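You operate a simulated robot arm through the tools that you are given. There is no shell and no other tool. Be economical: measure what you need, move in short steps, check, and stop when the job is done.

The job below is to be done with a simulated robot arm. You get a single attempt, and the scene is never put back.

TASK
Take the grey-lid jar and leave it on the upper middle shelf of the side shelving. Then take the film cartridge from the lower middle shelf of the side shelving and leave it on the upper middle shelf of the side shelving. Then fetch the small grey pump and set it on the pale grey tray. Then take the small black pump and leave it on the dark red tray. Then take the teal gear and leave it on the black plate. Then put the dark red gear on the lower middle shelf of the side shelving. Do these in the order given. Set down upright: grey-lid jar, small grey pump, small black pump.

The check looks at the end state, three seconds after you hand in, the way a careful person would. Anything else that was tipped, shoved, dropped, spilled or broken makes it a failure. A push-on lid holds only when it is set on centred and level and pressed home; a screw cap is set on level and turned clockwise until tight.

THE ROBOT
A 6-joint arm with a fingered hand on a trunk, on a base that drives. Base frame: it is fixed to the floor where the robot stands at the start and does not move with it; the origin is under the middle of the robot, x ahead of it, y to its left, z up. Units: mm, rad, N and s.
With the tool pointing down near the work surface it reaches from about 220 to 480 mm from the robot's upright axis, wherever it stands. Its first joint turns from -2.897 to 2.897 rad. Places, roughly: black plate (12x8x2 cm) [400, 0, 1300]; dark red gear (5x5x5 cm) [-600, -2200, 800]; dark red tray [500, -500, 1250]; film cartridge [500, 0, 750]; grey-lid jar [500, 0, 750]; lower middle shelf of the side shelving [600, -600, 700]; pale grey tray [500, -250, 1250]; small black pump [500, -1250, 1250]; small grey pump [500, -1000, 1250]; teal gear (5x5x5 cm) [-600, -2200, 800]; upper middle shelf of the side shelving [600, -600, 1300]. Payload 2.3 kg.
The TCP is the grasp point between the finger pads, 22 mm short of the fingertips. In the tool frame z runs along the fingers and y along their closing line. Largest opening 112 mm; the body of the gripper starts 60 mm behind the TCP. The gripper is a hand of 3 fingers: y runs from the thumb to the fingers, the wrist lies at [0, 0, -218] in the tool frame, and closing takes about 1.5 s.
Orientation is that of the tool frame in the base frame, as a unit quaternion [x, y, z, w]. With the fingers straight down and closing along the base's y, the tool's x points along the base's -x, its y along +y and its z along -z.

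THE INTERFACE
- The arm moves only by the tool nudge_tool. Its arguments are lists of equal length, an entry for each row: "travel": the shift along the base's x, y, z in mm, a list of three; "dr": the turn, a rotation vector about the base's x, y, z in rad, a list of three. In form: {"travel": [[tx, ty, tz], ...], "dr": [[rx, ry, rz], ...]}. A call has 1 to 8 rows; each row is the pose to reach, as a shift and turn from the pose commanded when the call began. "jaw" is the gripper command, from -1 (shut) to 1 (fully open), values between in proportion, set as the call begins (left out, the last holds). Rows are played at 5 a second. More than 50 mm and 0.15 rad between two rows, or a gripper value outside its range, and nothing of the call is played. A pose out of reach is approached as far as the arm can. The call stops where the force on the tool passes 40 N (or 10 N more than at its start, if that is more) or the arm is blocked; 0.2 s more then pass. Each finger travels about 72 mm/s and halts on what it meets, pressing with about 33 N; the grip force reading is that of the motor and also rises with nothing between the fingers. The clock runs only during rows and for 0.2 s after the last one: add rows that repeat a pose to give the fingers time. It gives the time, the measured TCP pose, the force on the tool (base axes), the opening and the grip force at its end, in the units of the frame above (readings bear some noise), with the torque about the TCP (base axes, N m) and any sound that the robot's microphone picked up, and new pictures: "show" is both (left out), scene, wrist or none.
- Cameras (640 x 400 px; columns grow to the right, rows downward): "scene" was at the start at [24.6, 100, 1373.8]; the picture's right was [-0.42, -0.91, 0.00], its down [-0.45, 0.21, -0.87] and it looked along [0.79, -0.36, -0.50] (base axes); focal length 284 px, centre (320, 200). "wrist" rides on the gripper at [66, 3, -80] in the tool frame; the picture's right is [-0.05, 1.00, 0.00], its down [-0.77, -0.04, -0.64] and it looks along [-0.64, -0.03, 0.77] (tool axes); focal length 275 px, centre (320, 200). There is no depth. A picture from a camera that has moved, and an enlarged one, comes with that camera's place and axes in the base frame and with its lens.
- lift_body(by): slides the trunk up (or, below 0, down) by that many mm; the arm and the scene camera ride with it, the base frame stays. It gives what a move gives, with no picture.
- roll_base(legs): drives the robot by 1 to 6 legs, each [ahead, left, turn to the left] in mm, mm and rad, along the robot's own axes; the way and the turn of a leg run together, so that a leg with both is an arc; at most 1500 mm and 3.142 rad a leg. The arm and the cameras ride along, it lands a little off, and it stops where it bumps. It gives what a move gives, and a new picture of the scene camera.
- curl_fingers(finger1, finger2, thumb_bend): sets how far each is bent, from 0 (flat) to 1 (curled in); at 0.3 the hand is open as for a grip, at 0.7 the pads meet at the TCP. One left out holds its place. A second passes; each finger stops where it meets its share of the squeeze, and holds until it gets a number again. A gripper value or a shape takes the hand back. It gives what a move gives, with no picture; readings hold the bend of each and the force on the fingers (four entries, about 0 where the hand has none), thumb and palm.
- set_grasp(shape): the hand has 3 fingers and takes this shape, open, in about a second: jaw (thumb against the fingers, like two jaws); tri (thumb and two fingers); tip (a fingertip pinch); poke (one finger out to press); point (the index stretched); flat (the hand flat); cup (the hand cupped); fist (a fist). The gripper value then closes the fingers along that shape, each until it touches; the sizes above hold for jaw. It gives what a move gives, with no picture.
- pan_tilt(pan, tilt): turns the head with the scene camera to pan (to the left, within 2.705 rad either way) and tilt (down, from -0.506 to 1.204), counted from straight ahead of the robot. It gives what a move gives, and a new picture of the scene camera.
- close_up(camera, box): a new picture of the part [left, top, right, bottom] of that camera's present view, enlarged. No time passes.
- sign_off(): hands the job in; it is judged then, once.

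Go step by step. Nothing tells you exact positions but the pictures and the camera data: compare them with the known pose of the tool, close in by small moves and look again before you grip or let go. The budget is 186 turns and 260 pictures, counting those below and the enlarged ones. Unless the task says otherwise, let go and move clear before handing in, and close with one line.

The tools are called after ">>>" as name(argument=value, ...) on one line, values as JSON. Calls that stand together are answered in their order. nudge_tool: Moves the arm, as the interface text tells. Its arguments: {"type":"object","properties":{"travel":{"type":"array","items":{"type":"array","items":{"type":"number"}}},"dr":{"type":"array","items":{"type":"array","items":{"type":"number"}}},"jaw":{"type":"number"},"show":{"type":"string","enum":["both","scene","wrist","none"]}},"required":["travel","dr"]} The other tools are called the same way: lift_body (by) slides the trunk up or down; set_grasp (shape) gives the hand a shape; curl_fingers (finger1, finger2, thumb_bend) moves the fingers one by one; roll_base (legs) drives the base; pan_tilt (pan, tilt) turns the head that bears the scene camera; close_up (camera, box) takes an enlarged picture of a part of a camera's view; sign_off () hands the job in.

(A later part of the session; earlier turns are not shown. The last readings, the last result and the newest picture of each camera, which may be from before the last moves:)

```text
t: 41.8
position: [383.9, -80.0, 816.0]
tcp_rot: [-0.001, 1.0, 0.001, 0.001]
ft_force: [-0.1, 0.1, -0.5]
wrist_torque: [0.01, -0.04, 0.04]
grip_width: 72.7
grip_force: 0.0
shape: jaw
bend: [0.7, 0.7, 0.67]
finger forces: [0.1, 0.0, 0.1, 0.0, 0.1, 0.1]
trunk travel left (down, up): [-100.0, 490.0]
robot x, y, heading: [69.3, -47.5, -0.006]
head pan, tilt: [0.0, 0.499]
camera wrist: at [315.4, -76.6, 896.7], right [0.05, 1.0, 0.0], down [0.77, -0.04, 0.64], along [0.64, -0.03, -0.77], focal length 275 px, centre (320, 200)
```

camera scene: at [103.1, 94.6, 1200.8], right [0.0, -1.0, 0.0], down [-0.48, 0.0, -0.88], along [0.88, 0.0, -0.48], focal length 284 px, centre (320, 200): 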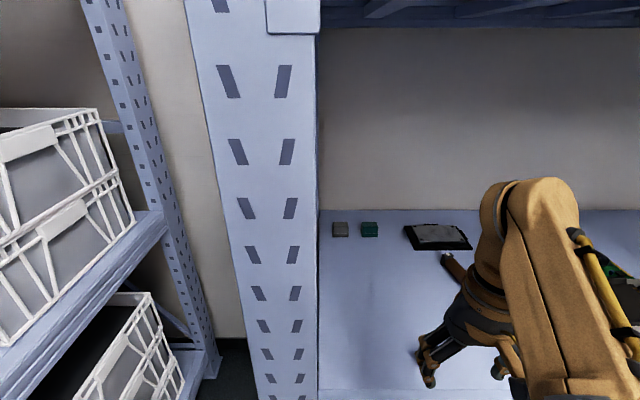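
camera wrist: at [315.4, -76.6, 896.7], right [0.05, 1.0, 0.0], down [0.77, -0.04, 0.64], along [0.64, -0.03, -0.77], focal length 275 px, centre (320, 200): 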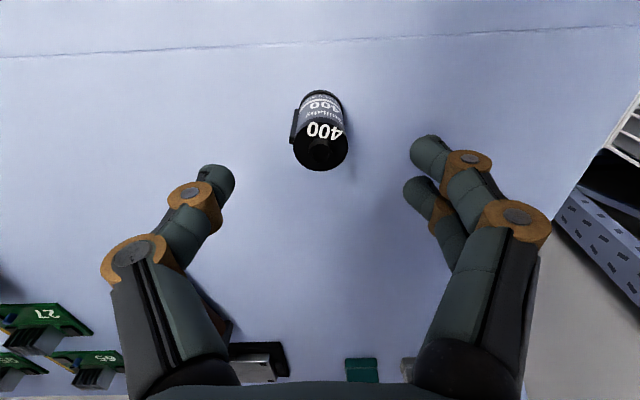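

The cartridge centre is at (378, -79) with its top near 782. I'll correct by -6 mm and descend to grip.

>>> nudge_tool(travel=[[-6, 1, 0], [-6, 1, -20], [-6, 1, -40], [-6, 1, -50], [-6, 1, -50]], dr=[[0, 0, 0], [0, 0, 0], [0, 0, 0], [0, 0, 0], [0, 0, 0]], show="wrist")

```text
t: 43.0
position: [377.0, -77.4, 766.7]
tcp_rot: [0.0, 1.0, -0.001, 0.001]
ft_force: [0.1, -0.5, 0.2]
wrist_torque: [0.02, -0.02, -0.01]
grip_width: 72.4
grip_force: 0.1
shape: jaw
bend: [0.7, 0.7, 0.67]
finger forces: [0.1, 0.1, 0.0, 0.0, 0.0, 0.0]
trunk travel left (down, up): [-100.0, 490.0]
robot x, y, heading: [68.8, -41.2, -0.002]
head pan, tilt: [0.0, 0.499]
camera wrist: at [309.8, -75.3, 846.8], right [0.05, 1.0, 0.0], down [0.77, -0.04, 0.64], along [0.64, -0.03, -0.77], focal length 275 px, centre (320, 200)
```

wrist: 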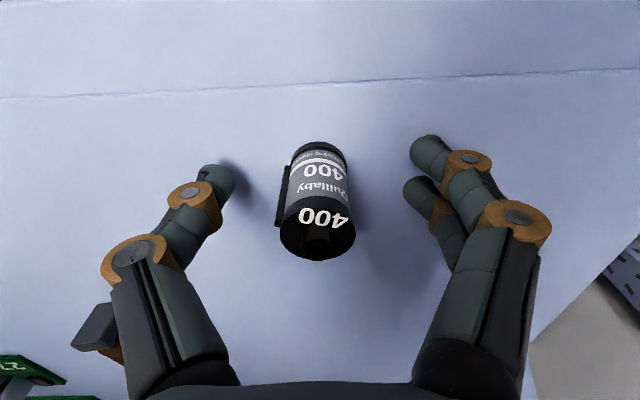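

Centred. Closing the fingers.

>>> nudge_tool(travel=[[0, 0, 0], [0, 0, 0], [0, 0, 0], [0, 0, 0], [0, 0, 0], [0, 0, 0], [0, 0, 0]], dr=[[0, 0, 0], [0, 0, 0], [0, 0, 0], [0, 0, 0], [0, 0, 0], [0, 0, 0], [0, 0, 0]], jaw=-1, show="wrist")

>>> nudge_tool(travel=[[0, 0, 15], [0, 0, 40], [0, 0, 70]], dr=[[0, 0, 0], [0, 0, 0], [0, 0, 0]], show="wrist")

```text
t: 44.6
position: [376.4, -77.6, 765.8]
tcp_rot: [-0.001, 1.0, 0.0, 0.001]
ft_force: [0.6, 0.3, 0.0]
wrist_torque: [-0.02, 0.0, 0.03]
grip_width: 16.2
grip_force: 33.7
shape: jaw
bend: [0.72, 0.73, 0.7]
finger forces: [14.1, 16.3, 0.0, 0.0, 29.3, 0.1]
trunk travel left (down, up): [-100.0, 490.0]
robot x, y, heading: [70.5, -43.1, 0.004]
head pan, tilt: [0.0, 0.499]
camera wrist: at [309.8, -75.3, 847.0], right [0.05, 1.0, 0.0], down [0.77, -0.04, 0.64], along [0.64, -0.03, -0.77], focal length 275 px, centre (320, 200)
```

wrist: 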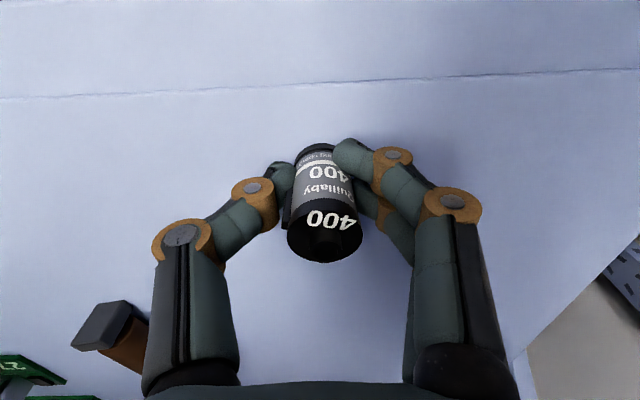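

```text
t: 45.4
position: [376.2, -77.8, 836.8]
tcp_rot: [0.0, 1.0, 0.0, 0.002]
ft_force: [0.0, -0.1, 0.2]
wrist_torque: [0.02, -0.01, 0.0]
grip_width: 16.0
grip_force: 33.8
shape: jaw
bend: [0.72, 0.73, 0.7]
finger forces: [15.5, 16.9, 0.1, 0.0, 29.2, 0.0]
trunk travel left (down, up): [-100.0, 490.0]
robot x, y, heading: [65.0, -41.9, 0.002]
head pan, tilt: [0.0, 0.499]
camera wrist: at [309.3, -75.7, 917.0], right [0.05, 1.0, 0.0], down [0.77, -0.04, 0.64], along [0.64, -0.03, -0.77], focal length 275 px, centre (320, 200)
```

wrist: 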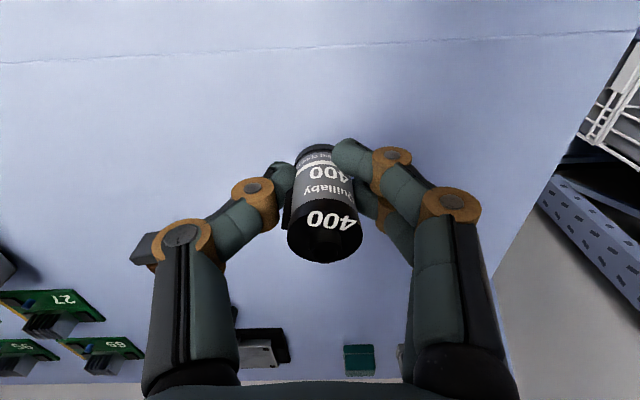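

The cartridge is in hand. I'll back out, raise the trunk and drive right to the free area between the dark trays and the pumps.

>>> roll_base(legs=[[-250, 0, 0]])

>>> lift_body(by=400)

>>> lift_body(by=90)

>>> roll_base(legs=[[0, -700, 0]])

>>> nudge_tool(travel=[[0, 0, 20], [0, 0, 40]], dr=[[0, 0, 0], [0, 0, 0]], show="wrist")

```text
t: 47.2
position: [129.6, -77.7, 836.1]
tcp_rot: [-0.001, 1.0, 0.0, 0.001]
ft_force: [0.4, 0.0, 0.2]
wrist_torque: [-0.02, 0.02, 0.02]
grip_width: 16.2
grip_force: 32.9
shape: jaw
bend: [0.72, 0.73, 0.7]
finger forces: [15.5, 17.0, 0.1, 0.0, 29.2, 0.0]
trunk travel left (down, up): [-100.0, 490.0]
robot x, y, heading: [-177.4, -40.5, 0.001]
head pan, tilt: [0.0, 0.499]
camera scene: at [-144.1, 94.4, 1200.8], right [0.0, -1.0, 0.0], down [-0.48, 0.0, -0.88], along [0.88, 0.0, -0.48], focal length 284 px, centre (320, 200)
```

scene: 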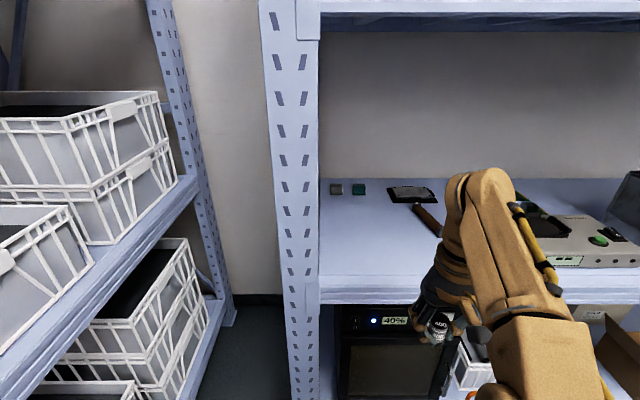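

```text
t: 51.1
position: [131.8, -78.9, 1236.5]
tcp_rot: [-0.001, 1.0, 0.0, 0.001]
ft_force: [-0.6, 0.4, -0.3]
wrist_torque: [-0.03, 0.0, 0.03]
grip_width: 16.1
grip_force: 32.6
shape: jaw
bend: [0.72, 0.73, 0.7]
finger forces: [15.6, 17.0, 0.0, 0.0, 29.3, 0.0]
trunk travel left (down, up): [-500.0, 90.0]
robot x, y, heading: [-176.9, -46.6, -0.0]
head pan, tilt: [0.0, 0.499]
```

```text
t: 52.3
position: [129.6, -77.7, 1325.7]
tcp_rot: [-0.001, 1.0, -0.001, 0.001]
ft_force: [-0.4, 0.2, 0.7]
wrist_torque: [-0.02, 0.02, -0.02]
grip_width: 15.8
grip_force: 32.9
shape: jaw
bend: [0.72, 0.73, 0.7]
finger forces: [15.6, 16.9, 0.0, 0.0, 29.3, 0.0]
trunk travel left (down, up): [-590.0, 0.0]
robot x, y, heading: [-176.4, -46.7, 0.0]
head pan, tilt: [0.0, 0.499]
```

```text
t: 56.2
position: [131.4, -781.5, 1326.8]
tcp_rot: [-0.002, 1.0, 0.0, 0.001]
ft_force: [0.7, -0.7, -0.2]
wrist_torque: [0.03, 0.01, -0.01]
grip_width: 16.0
grip_force: 33.4
shape: jaw
bend: [0.72, 0.73, 0.7]
finger forces: [15.6, 17.2, 0.0, 0.0, 29.3, 0.1]
trunk travel left (down, up): [-590.0, 0.0]
robot x, y, heading: [-178.7, -749.6, 0.009]
head pan, tilt: [0.0, 0.499]
camera scene: at [-142.7, -609.8, 1690.8], right [0.0, -1.0, 0.0], down [-0.48, 0.0, -0.88], along [0.88, 0.0, -0.48], focal length 284 px, centre (320, 200)
```

scene: 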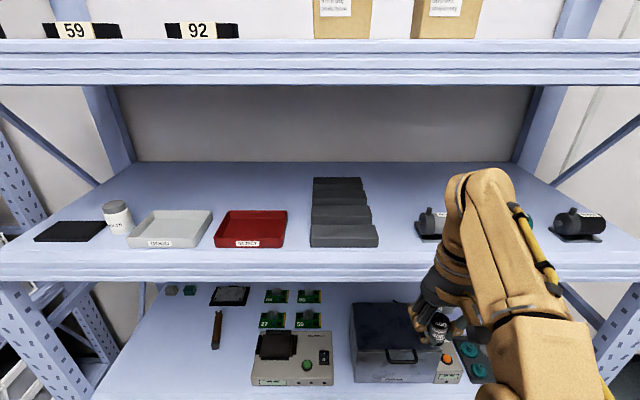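

```text
t: 56.8
position: [130.2, -783.5, 1361.1]
tcp_rot: [-0.001, 1.0, 0.0, 0.003]
ft_force: [0.6, 0.0, -0.4]
wrist_torque: [-0.03, 0.01, 0.02]
grip_width: 15.9
grip_force: 33.4
shape: jaw
bend: [0.72, 0.73, 0.7]
finger forces: [16.1, 17.3, 0.0, 0.0, 29.1, 0.1]
out of reach, approached as far as the arm can: row 2
trunk travel left (down, up): [-590.0, 0.0]
robot x, y, heading: [-176.3, -743.2, 0.004]
head pan, tilt: [0.0, 0.499]
camera wrist: at [62.1, -780.1, 1442.1], right [0.04, 1.0, 0.0], down [0.77, -0.03, 0.64], along [0.64, -0.03, -0.77], focal length 275 px, centre (320, 200)
```

wrist: 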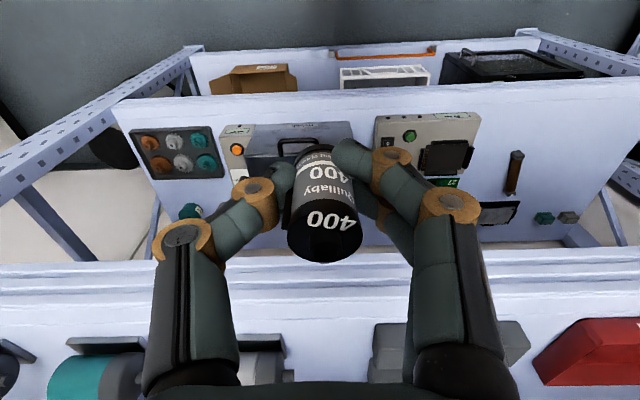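

>>> close_up(camera="scene", box=[300, 160, 640, 280])

>>> close_up(camera="scene", box=[0, 160, 340, 280])

```text
1.88 times, centred on (470, 220) of scene
camera zoom: at [-142.7, -609.7, 1690.8], right [0.0, -1.0, 0.0], down [-0.48, 0.0, -0.88], along [0.88, 0.0, -0.48], focal length 535 px, centre (38, 162)
```

zoom: 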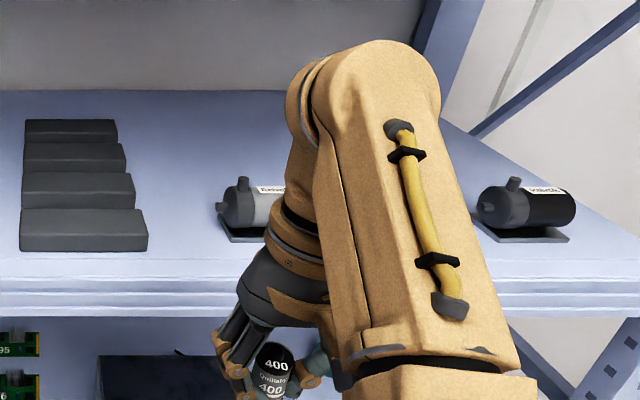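

```text
1.88 times, centred on (170, 220) of scene
camera zoom: at [-142.7, -609.7, 1690.8], right [0.0, -1.0, 0.0], down [-0.48, 0.0, -0.88], along [0.88, 0.0, -0.48], focal length 535 px, centre (602, 162)
```

zoom: 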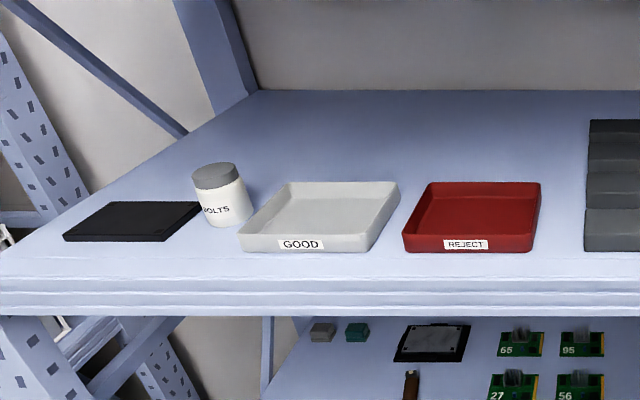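

The free gap runs y -740…-841, and the hand is lined up at y -783. I'll drive in and check.

>>> roll_base(legs=[[255, 0, 0]])

>>> nudge_tool(travel=[[0, 0, -10], [0, 0, -20]], dr=[[0, 0, 0], [0, 0, 0]], show="wrist")

```text
t: 58.6
position: [386.9, -781.1, 1361.8]
tcp_rot: [-0.002, 1.0, 0.001, 0.001]
ft_force: [0.1, 0.1, -0.7]
wrist_torque: [0.03, -0.02, 0.0]
grip_width: 16.1
grip_force: 33.7
shape: jaw
bend: [0.72, 0.73, 0.7]
finger forces: [16.1, 17.4, 0.0, 0.0, 29.2, 0.1]
trunk travel left (down, up): [-590.0, 0.0]
robot x, y, heading: [77.1, -748.9, 0.002]
head pan, tilt: [0.0, 0.499]
camera scene: at [112.6, -608.6, 1690.8], right [0.0, -1.0, 0.0], down [-0.48, 0.0, -0.88], along [0.88, 0.0, -0.48], focal length 284 px, centre (320, 200)
```

scene: 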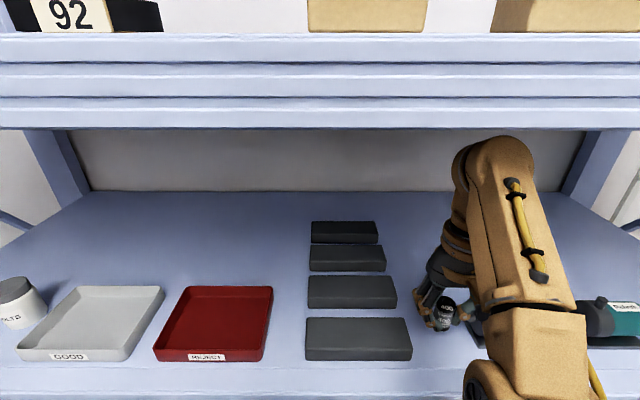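

```text
t: 59.2
position: [385.3, -781.3, 1341.8]
tcp_rot: [-0.002, 1.0, 0.0, 0.001]
ft_force: [0.2, 0.6, 0.2]
wrist_torque: [0.0, 0.04, 0.02]
grip_width: 16.0
grip_force: 33.0
shape: jaw
bend: [0.72, 0.73, 0.7]
finger forces: [16.4, 17.4, 0.0, 0.0, 29.1, 0.1]
trunk travel left (down, up): [-590.0, 0.0]
robot x, y, heading: [77.1, -748.9, 0.007]
head pan, tilt: [0.0, 0.499]
camera wrist: at [317.6, -778.4, 1422.1], right [0.04, 1.0, 0.0], down [0.77, -0.03, 0.64], along [0.64, -0.03, -0.77], focal length 275 px, centre (320, 200)
```

wrist: 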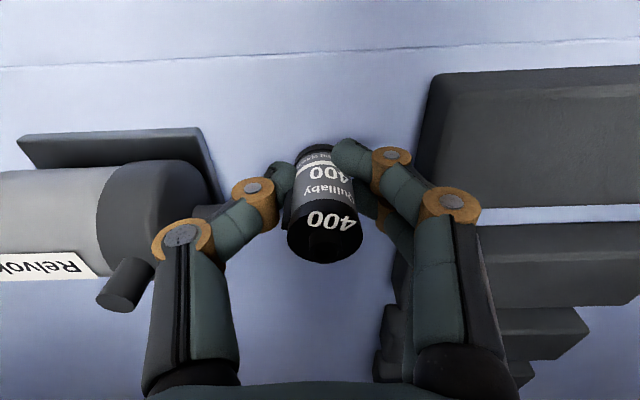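

I'll shift 18 mm towards the front to keep the fingers clear of the pump and the block, then lower to contact.

>>> nudge_tool(travel=[[-10, 0, 0], [-18, 0, -6], [-18, 0, -12], [-18, 0, -15], [-18, 0, -17], [-18, 0, -19]], dr=[[0, 0, 0], [0, 0, 0], [0, 0, 0], [0, 0, 0], [0, 0, 0], [0, 0, 0]], show="wrist")

```text
t: 60.6
position: [365.8, -780.4, 1324.0]
tcp_rot: [-0.002, 1.0, 0.0, 0.004]
ft_force: [2.8, -0.2, 27.9]
wrist_torque: [0.1, -0.02, -0.02]
grip_width: 16.6
grip_force: 33.5
shape: jaw
bend: [0.73, 0.73, 0.71]
finger forces: [21.3, 22.4, 0.0, 0.0, 36.8, 0.1]
trunk travel left (down, up): [-590.0, 0.0]
robot x, y, heading: [81.9, -746.7, 0.003]
head pan, tilt: [0.0, 0.499]
camera wrist: at [298.2, -778.9, 1404.1], right [0.04, 1.0, 0.0], down [0.77, -0.03, 0.64], along [0.64, -0.03, -0.77], focal length 275 px, centre (320, 200)
```

wrist: 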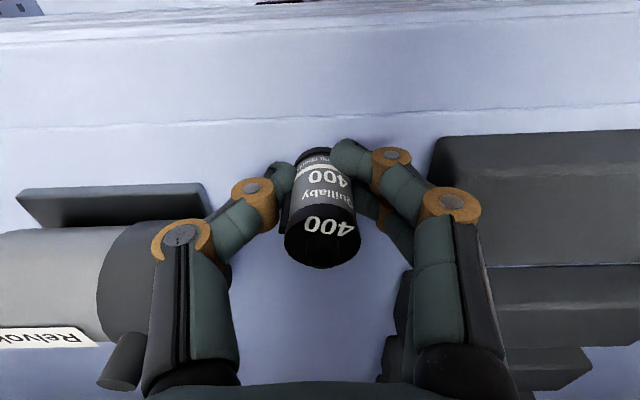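

Contact made. I'll ease up slightly and open just enough.

>>> nudge_tool(travel=[[0, 0, 2], [0, 0, 2]], dr=[[0, 0, 0], [0, 0, 0]], show="none")

>>> nudge_tool(travel=[[0, 0, 0], [0, 0, 0], [0, 0, 0], [0, 0, 0]], dr=[[0, 0, 0], [0, 0, 0], [0, 0, 0], [0, 0, 0]], jaw=-0.3, show="wrist")

```text
t: 61.2
position: [366.2, -781.2, 1324.3]
tcp_rot: [-0.003, 1.0, 0.001, 0.002]
ft_force: [1.0, -0.5, 10.0]
wrist_torque: [0.01, 0.0, -0.02]
grip_width: 16.4
grip_force: 32.8
shape: jaw
bend: [0.73, 0.73, 0.71]
finger forces: [18.8, 21.5, 0.0, 0.0, 34.6, 0.0]
trunk travel left (down, up): [-590.0, 0.0]
robot x, y, heading: [79.2, -745.8, -0.0]
head pan, tilt: [0.0, 0.499]
```

```text
t: 62.2
position: [366.8, -780.8, 1324.6]
tcp_rot: [-0.002, 1.0, 0.001, 0.002]
ft_force: [-0.1, -0.9, -0.4]
wrist_torque: [0.03, -0.01, 0.0]
grip_width: 39.0
grip_force: 0.0
shape: jaw
bend: [0.74, 0.74, 0.7]
finger forces: [0.0, 0.1, 0.0, 0.0, 0.0, 0.0]
trunk travel left (down, up): [-590.0, 0.0]
robot x, y, heading: [79.1, -746.1, 0.005]
head pan, tilt: [0.0, 0.499]
camera wrist: at [299.3, -778.8, 1405.0], right [0.04, 1.0, 0.0], down [0.77, -0.03, 0.64], along [0.64, -0.03, -0.77], focal length 275 px, centre (320, 200)
```

wrist: 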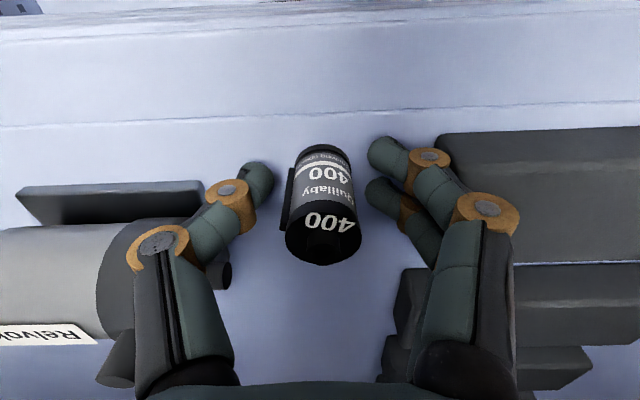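

It stands free. I'll rise 30 mm and slide out to the front.

>>> nudge_tool(travel=[[0, 0, 15], [0, 0, 30], [-30, 0, 32], [-60, 0, 32], [-80, 0, 32]], dr=[[0, 0, 0], [0, 0, 0], [0, 0, 0], [0, 0, 0], [0, 0, 0]], show="wrist")

>>> roll_base(legs=[[-230, 0, 0], [0, 150, 0]])

>>> pan_tilt(pan=-0.7, tilt=0.5)

```text
t: 63.4
position: [285.8, -780.4, 1355.8]
tcp_rot: [-0.002, 1.0, 0.0, 0.002]
ft_force: [-0.2, 0.1, -0.8]
wrist_torque: [0.01, -0.02, -0.02]
grip_width: 38.6
grip_force: 0.0
shape: jaw
bend: [0.74, 0.74, 0.7]
finger forces: [0.0, 0.0, 0.1, 0.1, 0.0, 0.0]
trunk travel left (down, up): [-590.0, 0.0]
robot x, y, heading: [79.5, -746.9, 0.009]
head pan, tilt: [0.0, 0.499]
camera wrist: at [217.9, -778.7, 1437.0], right [0.04, 1.0, 0.0], down [0.77, -0.03, 0.64], along [0.64, -0.03, -0.77], focal length 275 px, centre (320, 200)
```

wrist: 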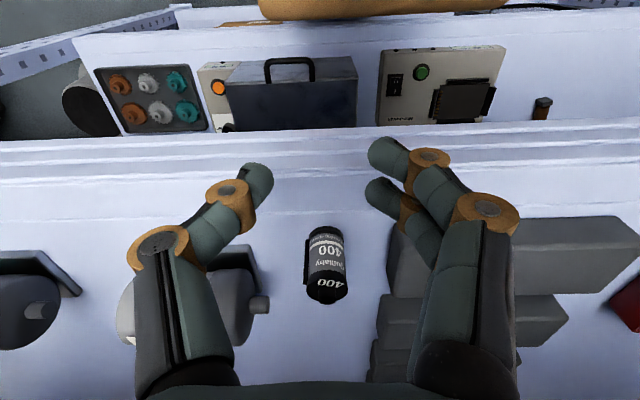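

```text
t: 66.1
position: [57.4, -631.9, 1356.7]
tcp_rot: [-0.002, 1.0, -0.001, 0.003]
ft_force: [0.1, 0.8, 0.4]
wrist_torque: [0.0, -0.01, 0.01]
grip_width: 38.8
grip_force: 0.2
shape: jaw
bend: [0.74, 0.74, 0.7]
finger forces: [0.0, 0.0, 0.0, 0.1, 0.0, 0.0]
trunk travel left (down, up): [-590.0, 0.0]
robot x, y, heading: [-151.3, -597.2, 0.001]
head pan, tilt: [0.0, 0.499]
camera scene: at [-117.1, -458.7, 1690.7], right [0.0, -1.0, 0.0], down [-0.48, 0.0, -0.88], along [0.88, 0.0, -0.48], focal length 284 px, centre (320, 200)
```

scene: 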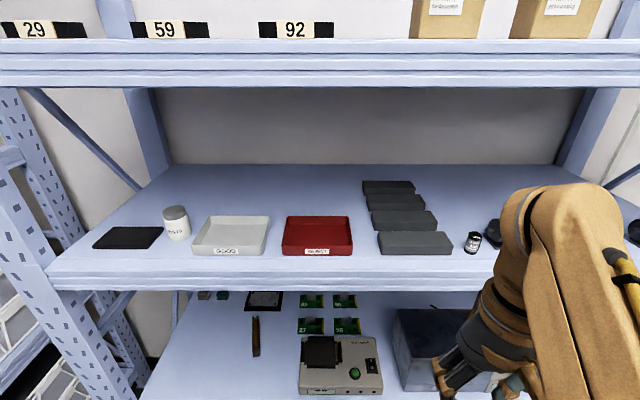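

```text
t: 67.2
position: [57.4, -631.3, 1356.6]
tcp_rot: [-0.002, 1.0, 0.0, 0.002]
ft_force: [0.0, 0.5, -0.3]
wrist_torque: [0.03, -0.01, -0.04]
grip_width: 38.8
grip_force: 0.1
shape: jaw
bend: [0.74, 0.74, 0.7]
finger forces: [0.0, 0.0, 0.1, 0.1, 0.0, 0.1]
trunk travel left (down, up): [-590.0, 0.0]
robot x, y, heading: [-153.0, -601.1, 0.005]
head pan, tilt: [-0.7, 0.499]
camera scene: at [-138.2, -517.6, 1690.7], right [-0.64, -0.77, 0.0], down [-0.37, 0.31, -0.88], along [0.67, -0.56, -0.48], focal length 284 px, centre (320, 200)
```

scene: 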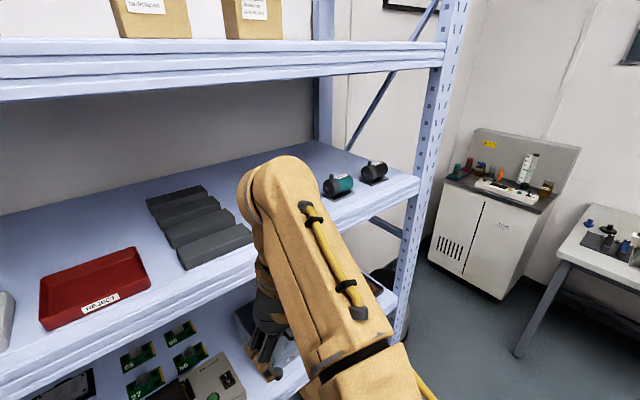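

The cartridge stands on the shelf. Three pumps stand further right (grey, teal, black), and I'll drive right to measure them.

>>> pan_tilt(pan=0.0, tilt=0.5)

>>> roll_base(legs=[[0, -450, 0]])

>>> close_up(camera="scene", box=[220, 190, 420, 290])

```text
t: 68.3
position: [57.1, -631.7, 1355.8]
tcp_rot: [-0.002, 1.0, 0.0, 0.002]
ft_force: [0.2, -0.2, -0.9]
wrist_torque: [-0.01, -0.04, 0.0]
grip_width: 38.8
grip_force: 0.1
shape: jaw
bend: [0.74, 0.74, 0.7]
finger forces: [0.0, 0.1, 0.0, 0.0, 0.1, 0.0]
trunk travel left (down, up): [-590.0, 0.0]
robot x, y, heading: [-150.6, -596.0, 0.007]
head pan, tilt: [0.0, 0.499]
camera scene: at [-117.1, -459.3, 1690.8], right [0.0, -1.0, 0.0], down [-0.48, 0.0, -0.88], along [0.88, 0.0, -0.48], focal length 284 px, centre (320, 200)
```

scene: 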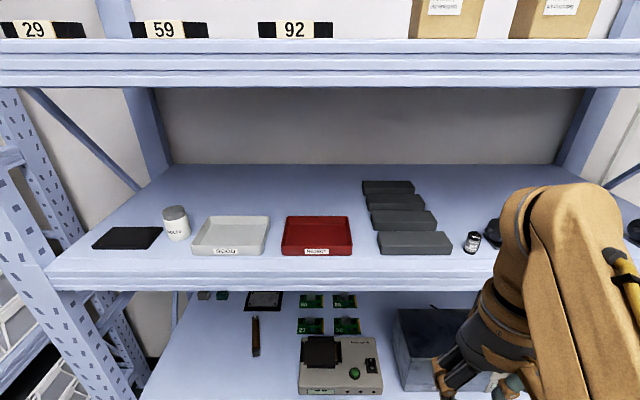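

```text
t: 71.0
position: [57.2, -1078.6, 1356.8]
tcp_rot: [-0.003, 1.0, 0.001, 0.002]
ft_force: [-0.1, 0.0, 0.9]
wrist_torque: [-0.03, 0.01, 0.03]
grip_width: 38.8
grip_force: 0.1
shape: jaw
bend: [0.74, 0.74, 0.7]
finger forces: [0.0, 0.1, 0.0, 0.0, 0.0, 0.0]
trunk travel left (down, up): [-590.0, 0.0]
robot x, y, heading: [-143.9, -1047.6, 0.004]
head pan, tilt: [0.0, 0.499]
camera scene: at [-115.4, -907.5, 1690.8], right [0.01, -1.0, 0.0], down [-0.48, 0.0, -0.88], along [0.88, 0.0, -0.48], focal length 284 px, centre (320, 200)
```

scene: 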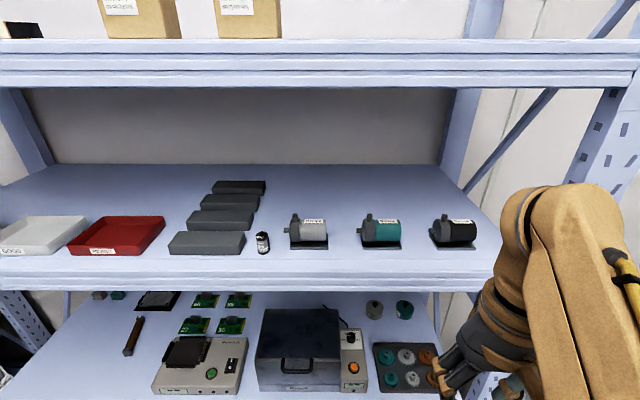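

```text
3.20 times, centred on (320, 240) of scene
camera zoom: at [-115.4, -907.5, 1690.8], right [0.01, -1.0, 0.0], down [-0.48, 0.0, -0.88], along [0.88, 0.0, -0.48], focal length 909 px, centre (320, 72)
```

zoom: 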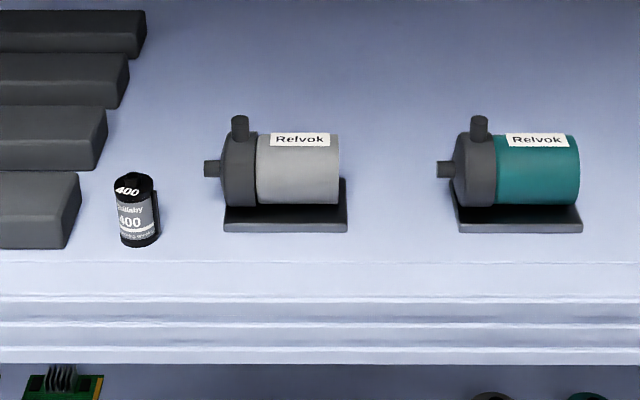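

The grey pump's foot spans x 384–434, y -841…-926, with its port out to y≈-829. Its axis is near z 1332 and the top port reaches 1370. I'll straddle it along y, sliding in from the front, so I line up first.

>>> roll_base(legs=[[0, 199, 0], [225, 0, 0]])

>>> nudge_tool(travel=[[0, 0, 0], [0, 0, 0], [0, 0, 0], [0, 0, 0], [0, 0, 0]], dr=[[0, 0, 0], [0, 0, 0], [0, 0, 0], [0, 0, 0], [0, 0, 0]], jaw=1)

```text
t: 73.9
position: [282.1, -878.3, 1357.0]
tcp_rot: [-0.002, 1.0, 0.0, 0.001]
ft_force: [-0.2, 0.4, 0.2]
wrist_torque: [0.01, 0.05, -0.03]
grip_width: 38.8
grip_force: 0.1
shape: jaw
bend: [0.74, 0.74, 0.7]
finger forces: [0.1, 0.0, 0.0, 0.0, 0.0, 0.0]
trunk travel left (down, up): [-590.0, 0.0]
robot x, y, heading: [73.8, -842.7, 0.003]
head pan, tilt: [0.0, 0.499]
camera scene: at [107.1, -706.0, 1690.8], right [0.01, -1.0, 0.0], down [-0.48, 0.0, -0.88], along [0.88, 0.0, -0.48], focal length 284 px, centre (320, 200)
```

scene: 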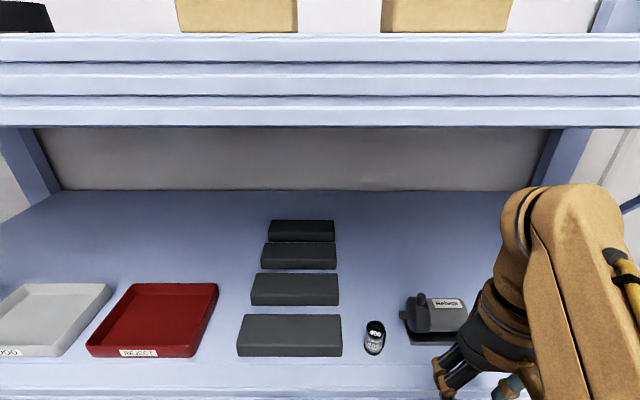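

```text
t: 75.1
position: [282.0, -878.5, 1356.3]
tcp_rot: [-0.002, 1.0, 0.0, 0.002]
ft_force: [-0.5, 0.3, -0.3]
wrist_torque: [0.0, 0.02, 0.01]
grip_width: 112.0
grip_force: 0.0
shape: jaw
bend: [0.3, 0.3, 0.3]
finger forces: [0.0, 0.1, 0.1, 0.0, 0.1, 0.0]
trunk travel left (down, up): [-590.0, 0.0]
robot x, y, heading: [75.8, -844.5, 0.004]
head pan, tilt: [0.0, 0.499]
camera scene: at [106.7, -705.9, 1690.8], right [0.01, -1.0, 0.0], down [-0.48, 0.0, -0.88], along [0.88, 0.0, -0.48], focal length 284 px, centre (320, 200)
camera wrist: at [213.6, -876.0, 1437.0], right [0.04, 1.0, 0.0], down [0.77, -0.03, 0.64], along [0.64, -0.03, -0.77], focal length 275 px, centre (320, 200)
```

scene: 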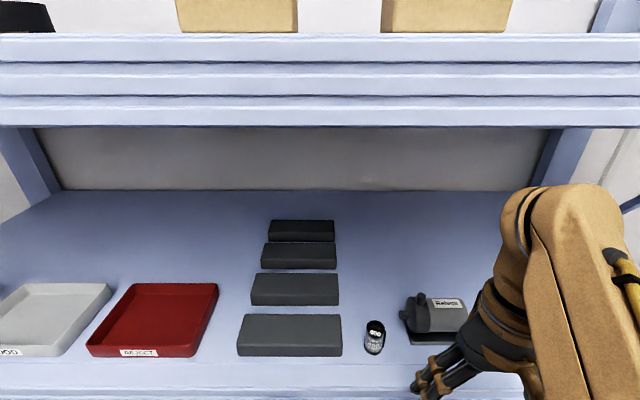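
wrist: 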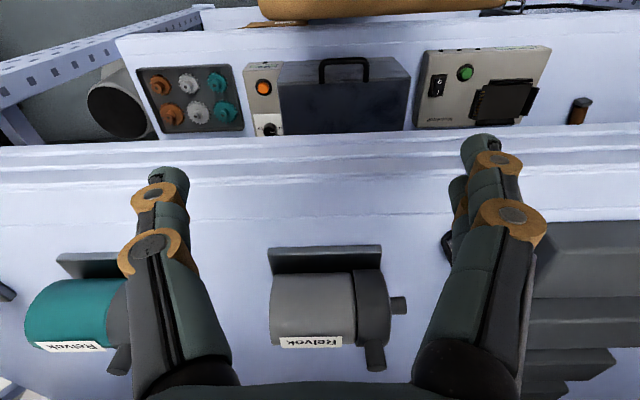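

Straddling lengthwise is too tight: the pump is about 102 mm long and the cartridge is close by. I'll instead grip across the motor with the hand turned 90° and tilted for height. First I back off and turn the hand.

>>> roll_base(legs=[[-120, -60, 0]])

>>> nudge_tool(travel=[[10, 0, -10], [20, 0, -20], [30, 0, -30], [40, 0, -30], [40, 0, -30], [40, 0, -30], [40, 0, -30], [40, 0, -30]], dr=[[0, 0, -0.14], [0, 0, -0.28], [0, 0, -0.42], [0, 0, -0.56], [0, 0, -0.7], [0, 0, -0.84], [0, 0, -0.98], [0, 0, -1.12]], show="none")

>>> nudge_tool(travel=[[0, 0, 0], [0, 0, 0], [0, 0, 0], [0, 0, 0]], dr=[[0, 0, -0.14], [0, 0, -0.28], [0, 0, -0.42], [0, 0, -0.45]], show="scene")

```text
t: 76.4
position: [160.8, -938.7, 1356.0]
tcp_rot: [-0.004, 1.0, -0.001, 0.003]
ft_force: [0.6, 0.4, -0.2]
wrist_torque: [-0.05, -0.03, 0.05]
grip_width: 111.8
grip_force: 0.0
shape: jaw
bend: [0.3, 0.3, 0.3]
finger forces: [0.0, 0.0, 0.0, 0.0, 0.0, 0.1]
trunk travel left (down, up): [-590.0, 0.0]
robot x, y, heading: [-47.8, -907.9, 0.003]
head pan, tilt: [0.0, 0.499]
camera scene: at [-13.0, -767.2, 1690.8], right [0.01, -1.0, 0.0], down [-0.48, 0.0, -0.88], along [0.88, 0.01, -0.48], focal length 284 px, centre (320, 200)
```

scene: 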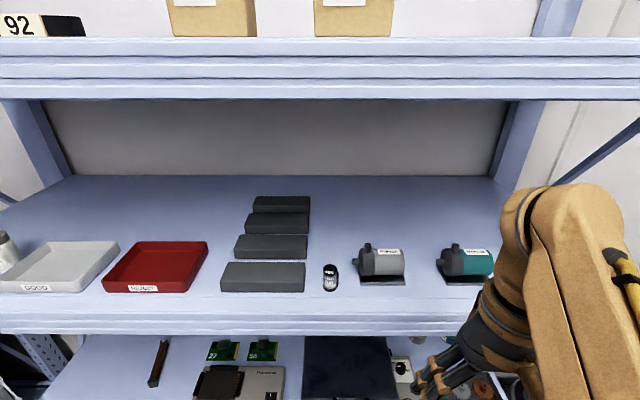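

```text
t: 78.2
position: [202.1, -939.2, 1326.1]
tcp_rot: [0.529, 0.848, -0.001, 0.002]
ft_force: [-0.3, 0.4, 0.1]
wrist_torque: [0.03, 0.01, -0.01]
grip_width: 112.3
grip_force: 0.1
shape: jaw
bend: [0.3, 0.3, 0.3]
finger forces: [0.1, 0.1, 0.1, 0.0, 0.1, 0.0]
trunk travel left (down, up): [-590.0, 0.0]
robot x, y, heading: [-44.6, -905.6, 0.01]
head pan, tilt: [0.0, 0.499]
```

```text
t: 79.2
position: [201.7, -939.6, 1326.9]
tcp_rot: [0.705, 0.709, -0.001, 0.001]
ft_force: [0.4, 0.2, -0.5]
wrist_torque: [0.02, 0.0, 0.01]
grip_width: 111.8
grip_force: 0.0
shape: jaw
bend: [0.3, 0.3, 0.3]
finger forces: [0.0, 0.0, 0.1, 0.1, 0.0, 0.1]
trunk travel left (down, up): [-590.0, 0.0]
robot x, y, heading: [-43.6, -905.7, 0.005]
head pan, tilt: [0.0, 0.499]
camera scene: at [-12.7, -767.0, 1690.8], right [0.01, -1.0, 0.0], down [-0.48, 0.0, -0.88], along [0.88, 0.01, -0.48], focal length 284 px, centre (320, 200)
```

scene: 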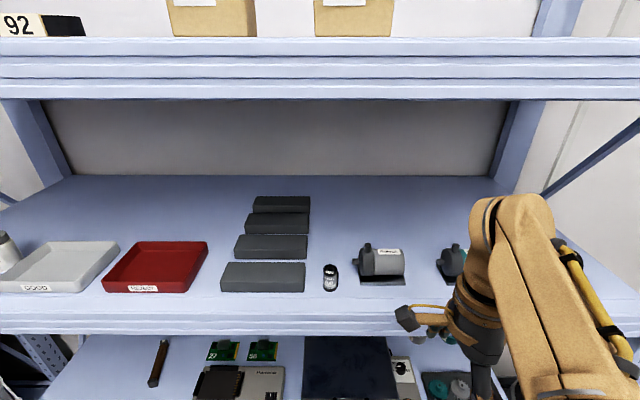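

Now I'll tilt the hand about the base x axis by 0.8 rad.

>>> nudge_tool(travel=[[0, 0, 10], [0, 0, 20], [0, 0, 30], [0, 0, 40], [0, 0, 50], [0, 0, 60], [0, 0, 70], [0, 0, 70]], dr=[[0.13, 0, 0], [0.26, 0, 0], [0.39, 0, 0], [0.52, 0, 0], [0.65, 0, 0], [0.78, 0, 0], [0.8, 0, 0], [0.8, 0, 0]])

```text
t: 81.0
position: [218.3, -908.7, 1347.0]
tcp_rot: [0.649, 0.654, 0.276, -0.273]
ft_force: [0.3, 0.2, -0.6]
wrist_torque: [0.0, 0.02, 0.01]
grip_width: 112.0
grip_force: 0.0
shape: jaw
bend: [0.3, 0.3, 0.3]
finger forces: [0.0, 0.0, 0.0, 0.0, 0.1, 0.1]
out of reach, approached as far as the arm can: row 4, 5, 6, 7, 8
trunk travel left (down, up): [-590.0, 0.0]
robot x, y, heading: [-44.2, -903.8, 0.007]
head pan, tilt: [0.0, 0.499]
camera scene: at [-12.6, -767.3, 1690.8], right [0.01, -1.0, 0.0], down [-0.48, 0.0, -0.88], along [0.88, 0.01, -0.48], focal length 284 px, centre (320, 200)
camera wrist: at [219.1, -920.5, 1450.6], right [1.0, -0.03, -0.03], down [-0.03, -0.99, -0.11], along [-0.02, 0.11, -0.99], focal length 275 px, centre (320, 200)
```

scene: 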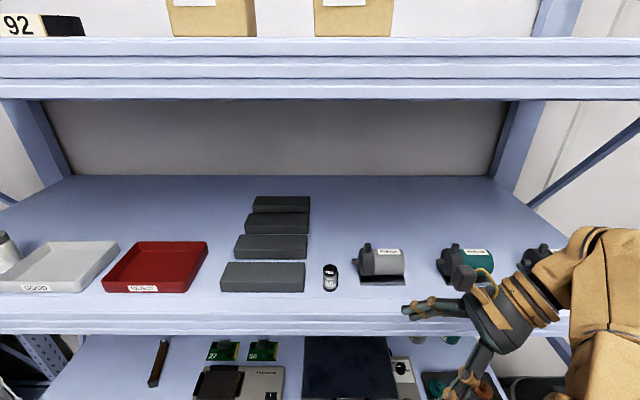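
wrist: 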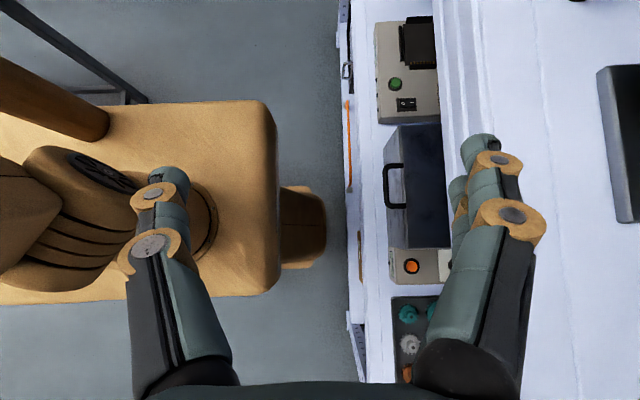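

The tilt worked but height is limited in this posture. I'll test whether the arm gets higher with the hand further left relative to the base.

>>> nudge_tool(travel=[[-10, 40, 10], [-20, 80, 20], [-20, 120, 30], [-20, 130, 50], [-20, 130, 70], [-20, 130, 70]], dr=[[0, 0, 0], [0, 0, 0], [0, 0, 0], [0, 0, 0], [0, 0, 0], [0, 0, 0]], show="scene")

```text
t: 82.4
position: [196.6, -779.2, 1417.1]
tcp_rot: [0.648, 0.655, 0.275, -0.274]
ft_force: [-0.4, 0.2, -0.7]
wrist_torque: [0.04, -0.01, -0.01]
grip_width: 111.8
grip_force: 0.1
shape: jaw
bend: [0.3, 0.3, 0.3]
finger forces: [0.0, 0.0, 0.0, 0.1, 0.0, 0.0]
trunk travel left (down, up): [-590.0, 0.0]
robot x, y, heading: [-43.6, -906.6, 0.01]
head pan, tilt: [0.0, 0.499]
camera scene: at [-12.8, -766.9, 1690.7], right [0.01, -1.0, 0.0], down [-0.48, 0.0, -0.88], along [0.88, 0.01, -0.48], focal length 284 px, centre (320, 200)
```

scene: 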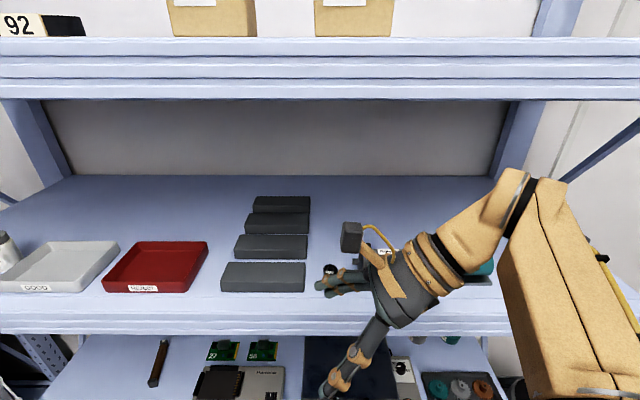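

Reaching 1417 works here. I'll check the extension at z≈1395.

>>> nudge_tool(travel=[[40, 0, -5], [80, 0, -10], [110, 0, -15], [140, 0, -20]], dr=[[0, 0, 0], [0, 0, 0], [0, 0, 0], [0, 0, 0]], show="none")

```text
t: 83.4
position: [328.1, -778.2, 1397.8]
tcp_rot: [0.65, 0.654, 0.275, -0.274]
ft_force: [-0.3, 0.6, 0.4]
wrist_torque: [0.0, -0.03, -0.01]
grip_width: 112.3
grip_force: 0.0
shape: jaw
bend: [0.3, 0.3, 0.3]
finger forces: [0.0, 0.1, 0.0, 0.0, 0.0, 0.0]
out of reach, approached as far as the arm can: row 4
trunk travel left (down, up): [-590.0, 0.0]
robot x, y, heading: [-45.1, -900.4, 0.009]
head pan, tilt: [0.0, 0.499]
```

Reach is sufficient. I'll retract and rise, then reposition the base so the hand comes over the grey pump at z≈1417.

>>> nudge_tool(travel=[[-45, 0, 10], [-85, 0, 20], [-130, 0, 22]], dr=[[0, 0, 0], [0, 0, 0], [0, 0, 0]], show="none")

>>> roll_base(legs=[[0, -107, 0], [130, 0, 0]])

>>> nudge_tool(travel=[[0, 0, 0]], dr=[[0, 0, 0]], show="wrist")

```text
t: 84.2
position: [192.4, -776.8, 1419.3]
tcp_rot: [0.648, 0.655, 0.276, -0.273]
ft_force: [-0.6, 0.5, -0.2]
wrist_torque: [0.02, 0.02, -0.02]
grip_width: 111.7
grip_force: 0.0
shape: jaw
bend: [0.3, 0.3, 0.3]
finger forces: [0.1, 0.1, 0.0, 0.0, 0.0, 0.0]
trunk travel left (down, up): [-590.0, 0.0]
robot x, y, heading: [-48.5, -906.7, 0.007]
head pan, tilt: [0.0, 0.499]
```

```text
t: 86.2
position: [328.5, -882.5, 1420.0]
tcp_rot: [0.649, 0.655, 0.275, -0.273]
ft_force: [-0.5, 0.1, 0.2]
wrist_torque: [-0.01, 0.0, -0.01]
grip_width: 112.1
grip_force: 0.1
shape: jaw
bend: [0.3, 0.3, 0.3]
finger forces: [0.1, 0.1, 0.1, 0.0, 0.0, 0.0]
trunk travel left (down, up): [-590.0, 0.0]
robot x, y, heading: [83.7, -1008.4, 0.006]
head pan, tilt: [0.0, 0.499]
camera scene: at [119.2, -871.3, 1690.7], right [0.01, -1.0, 0.0], down [-0.48, 0.0, -0.88], along [0.88, 0.01, -0.48], focal length 284 px, centre (320, 200)
```

scene: 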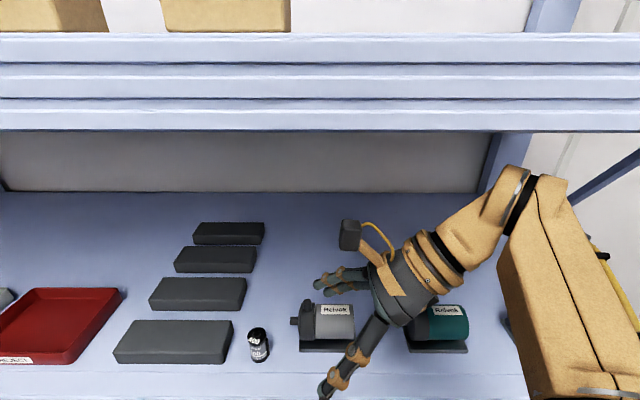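

```text
t: 86.7
position: [327.2, -880.7, 1420.7]
tcp_rot: [0.649, 0.655, 0.275, -0.273]
ft_force: [-0.4, 0.4, -0.4]
wrist_torque: [-0.06, -0.01, 0.02]
grip_width: 111.8
grip_force: 0.0
shape: jaw
bend: [0.3, 0.3, 0.3]
finger forces: [0.0, 0.0, 0.1, 0.0, 0.1, 0.0]
trunk travel left (down, up): [-590.0, 0.0]
robot x, y, heading: [85.5, -1011.2, 0.014]
head pan, tilt: [0.0, 0.499]
camera wrist: at [328.8, -893.8, 1523.5], right [1.0, -0.03, -0.03], down [-0.03, -0.99, -0.11], along [-0.02, 0.11, -0.99], focal length 275 px, centre (320, 200)
```

wrist: 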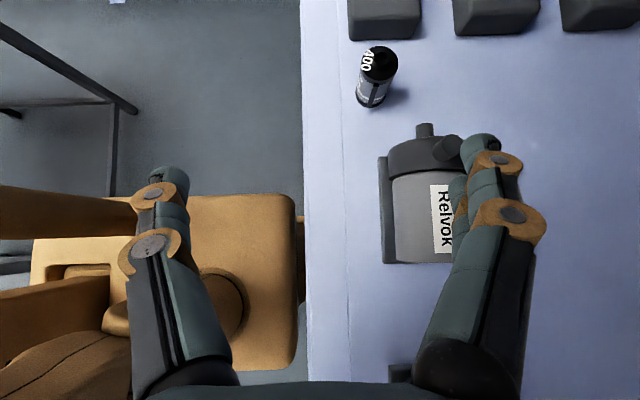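

The camera now looks straight down and the pump axis is at x≈401, with the motor at y -857…-916. I'll move over it at height.

>>> nudge_tool(travel=[[40, 0, 0], [74, 0, -5], [74, 0, -15]], dr=[[0, 0, 0], [0, 0, 0], [0, 0, 0]], show="wrist")

```text
t: 87.5
position: [401.5, -881.5, 1405.4]
tcp_rot: [0.649, 0.654, 0.275, -0.273]
ft_force: [-0.5, 0.0, 0.3]
wrist_torque: [0.02, -0.04, -0.01]
grip_width: 111.8
grip_force: 0.0
shape: jaw
bend: [0.3, 0.3, 0.3]
finger forces: [0.1, 0.0, 0.0, 0.0, 0.0, 0.0]
trunk travel left (down, up): [-590.0, 0.0]
robot x, y, heading: [86.1, -1011.5, 0.007]
head pan, tilt: [0.0, 0.499]
camera wrist: at [402.6, -893.0, 1508.4], right [1.0, -0.03, -0.03], down [-0.03, -0.99, -0.11], along [-0.02, 0.11, -0.99], focal length 275 px, centre (320, 200)
```

wrist: 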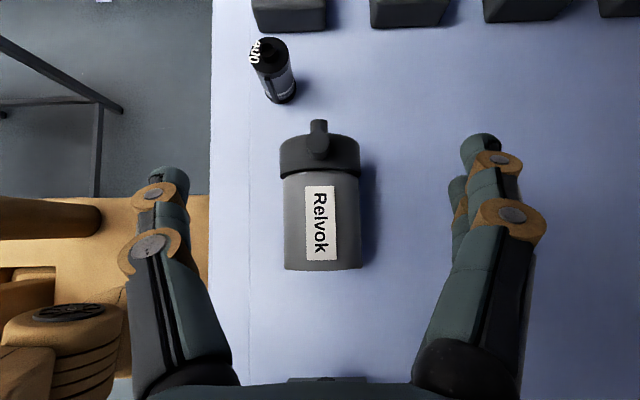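

Well aligned. Descending to the motor axis height.

>>> nudge_tool(travel=[[-1, 0, -20], [-1, 0, -40], [-1, 0, -55], [-1, 0, -68], [-1, 0, -68]], dr=[[0, 0, 0], [0, 0, 0], [0, 0, 0], [0, 0, 0], [0, 0, 0]])

```text
t: 88.7
position: [401.3, -881.6, 1336.0]
tcp_rot: [0.649, 0.655, 0.274, -0.273]
ft_force: [-0.2, 0.3, 0.4]
wrist_torque: [-0.01, 0.0, 0.0]
grip_width: 112.0
grip_force: 0.0
shape: jaw
bend: [0.3, 0.3, 0.3]
finger forces: [0.1, 0.1, 0.0, 0.0, 0.0, 0.0]
trunk travel left (down, up): [-590.0, 0.0]
robot x, y, heading: [86.8, -1009.7, 0.009]
head pan, tilt: [0.0, 0.499]
camera scene: at [119.0, -871.6, 1690.8], right [0.01, -1.0, 0.0], down [-0.48, 0.0, -0.88], along [0.88, 0.01, -0.48], focal length 284 px, centre (320, 200)
camera wrist: at [402.2, -893.6, 1440.1], right [1.0, -0.03, -0.03], down [-0.03, -0.99, -0.11], along [-0.02, 0.11, -0.99], focal length 275 px, centre (320, 200)
```

scene: 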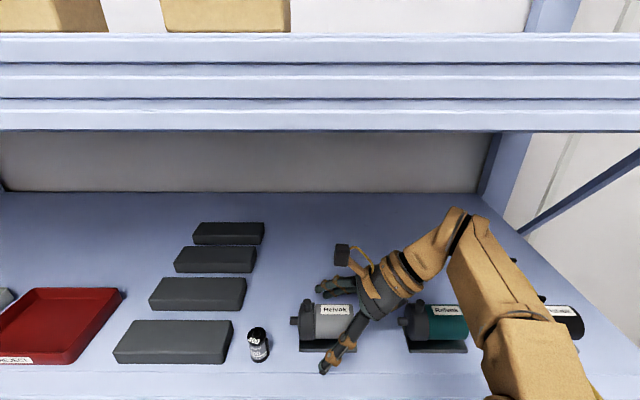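
wrist: 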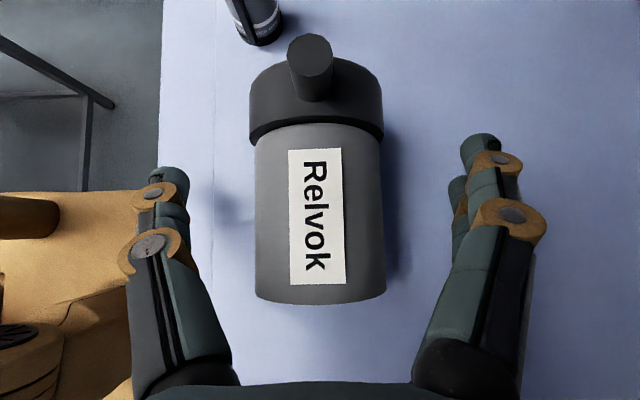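

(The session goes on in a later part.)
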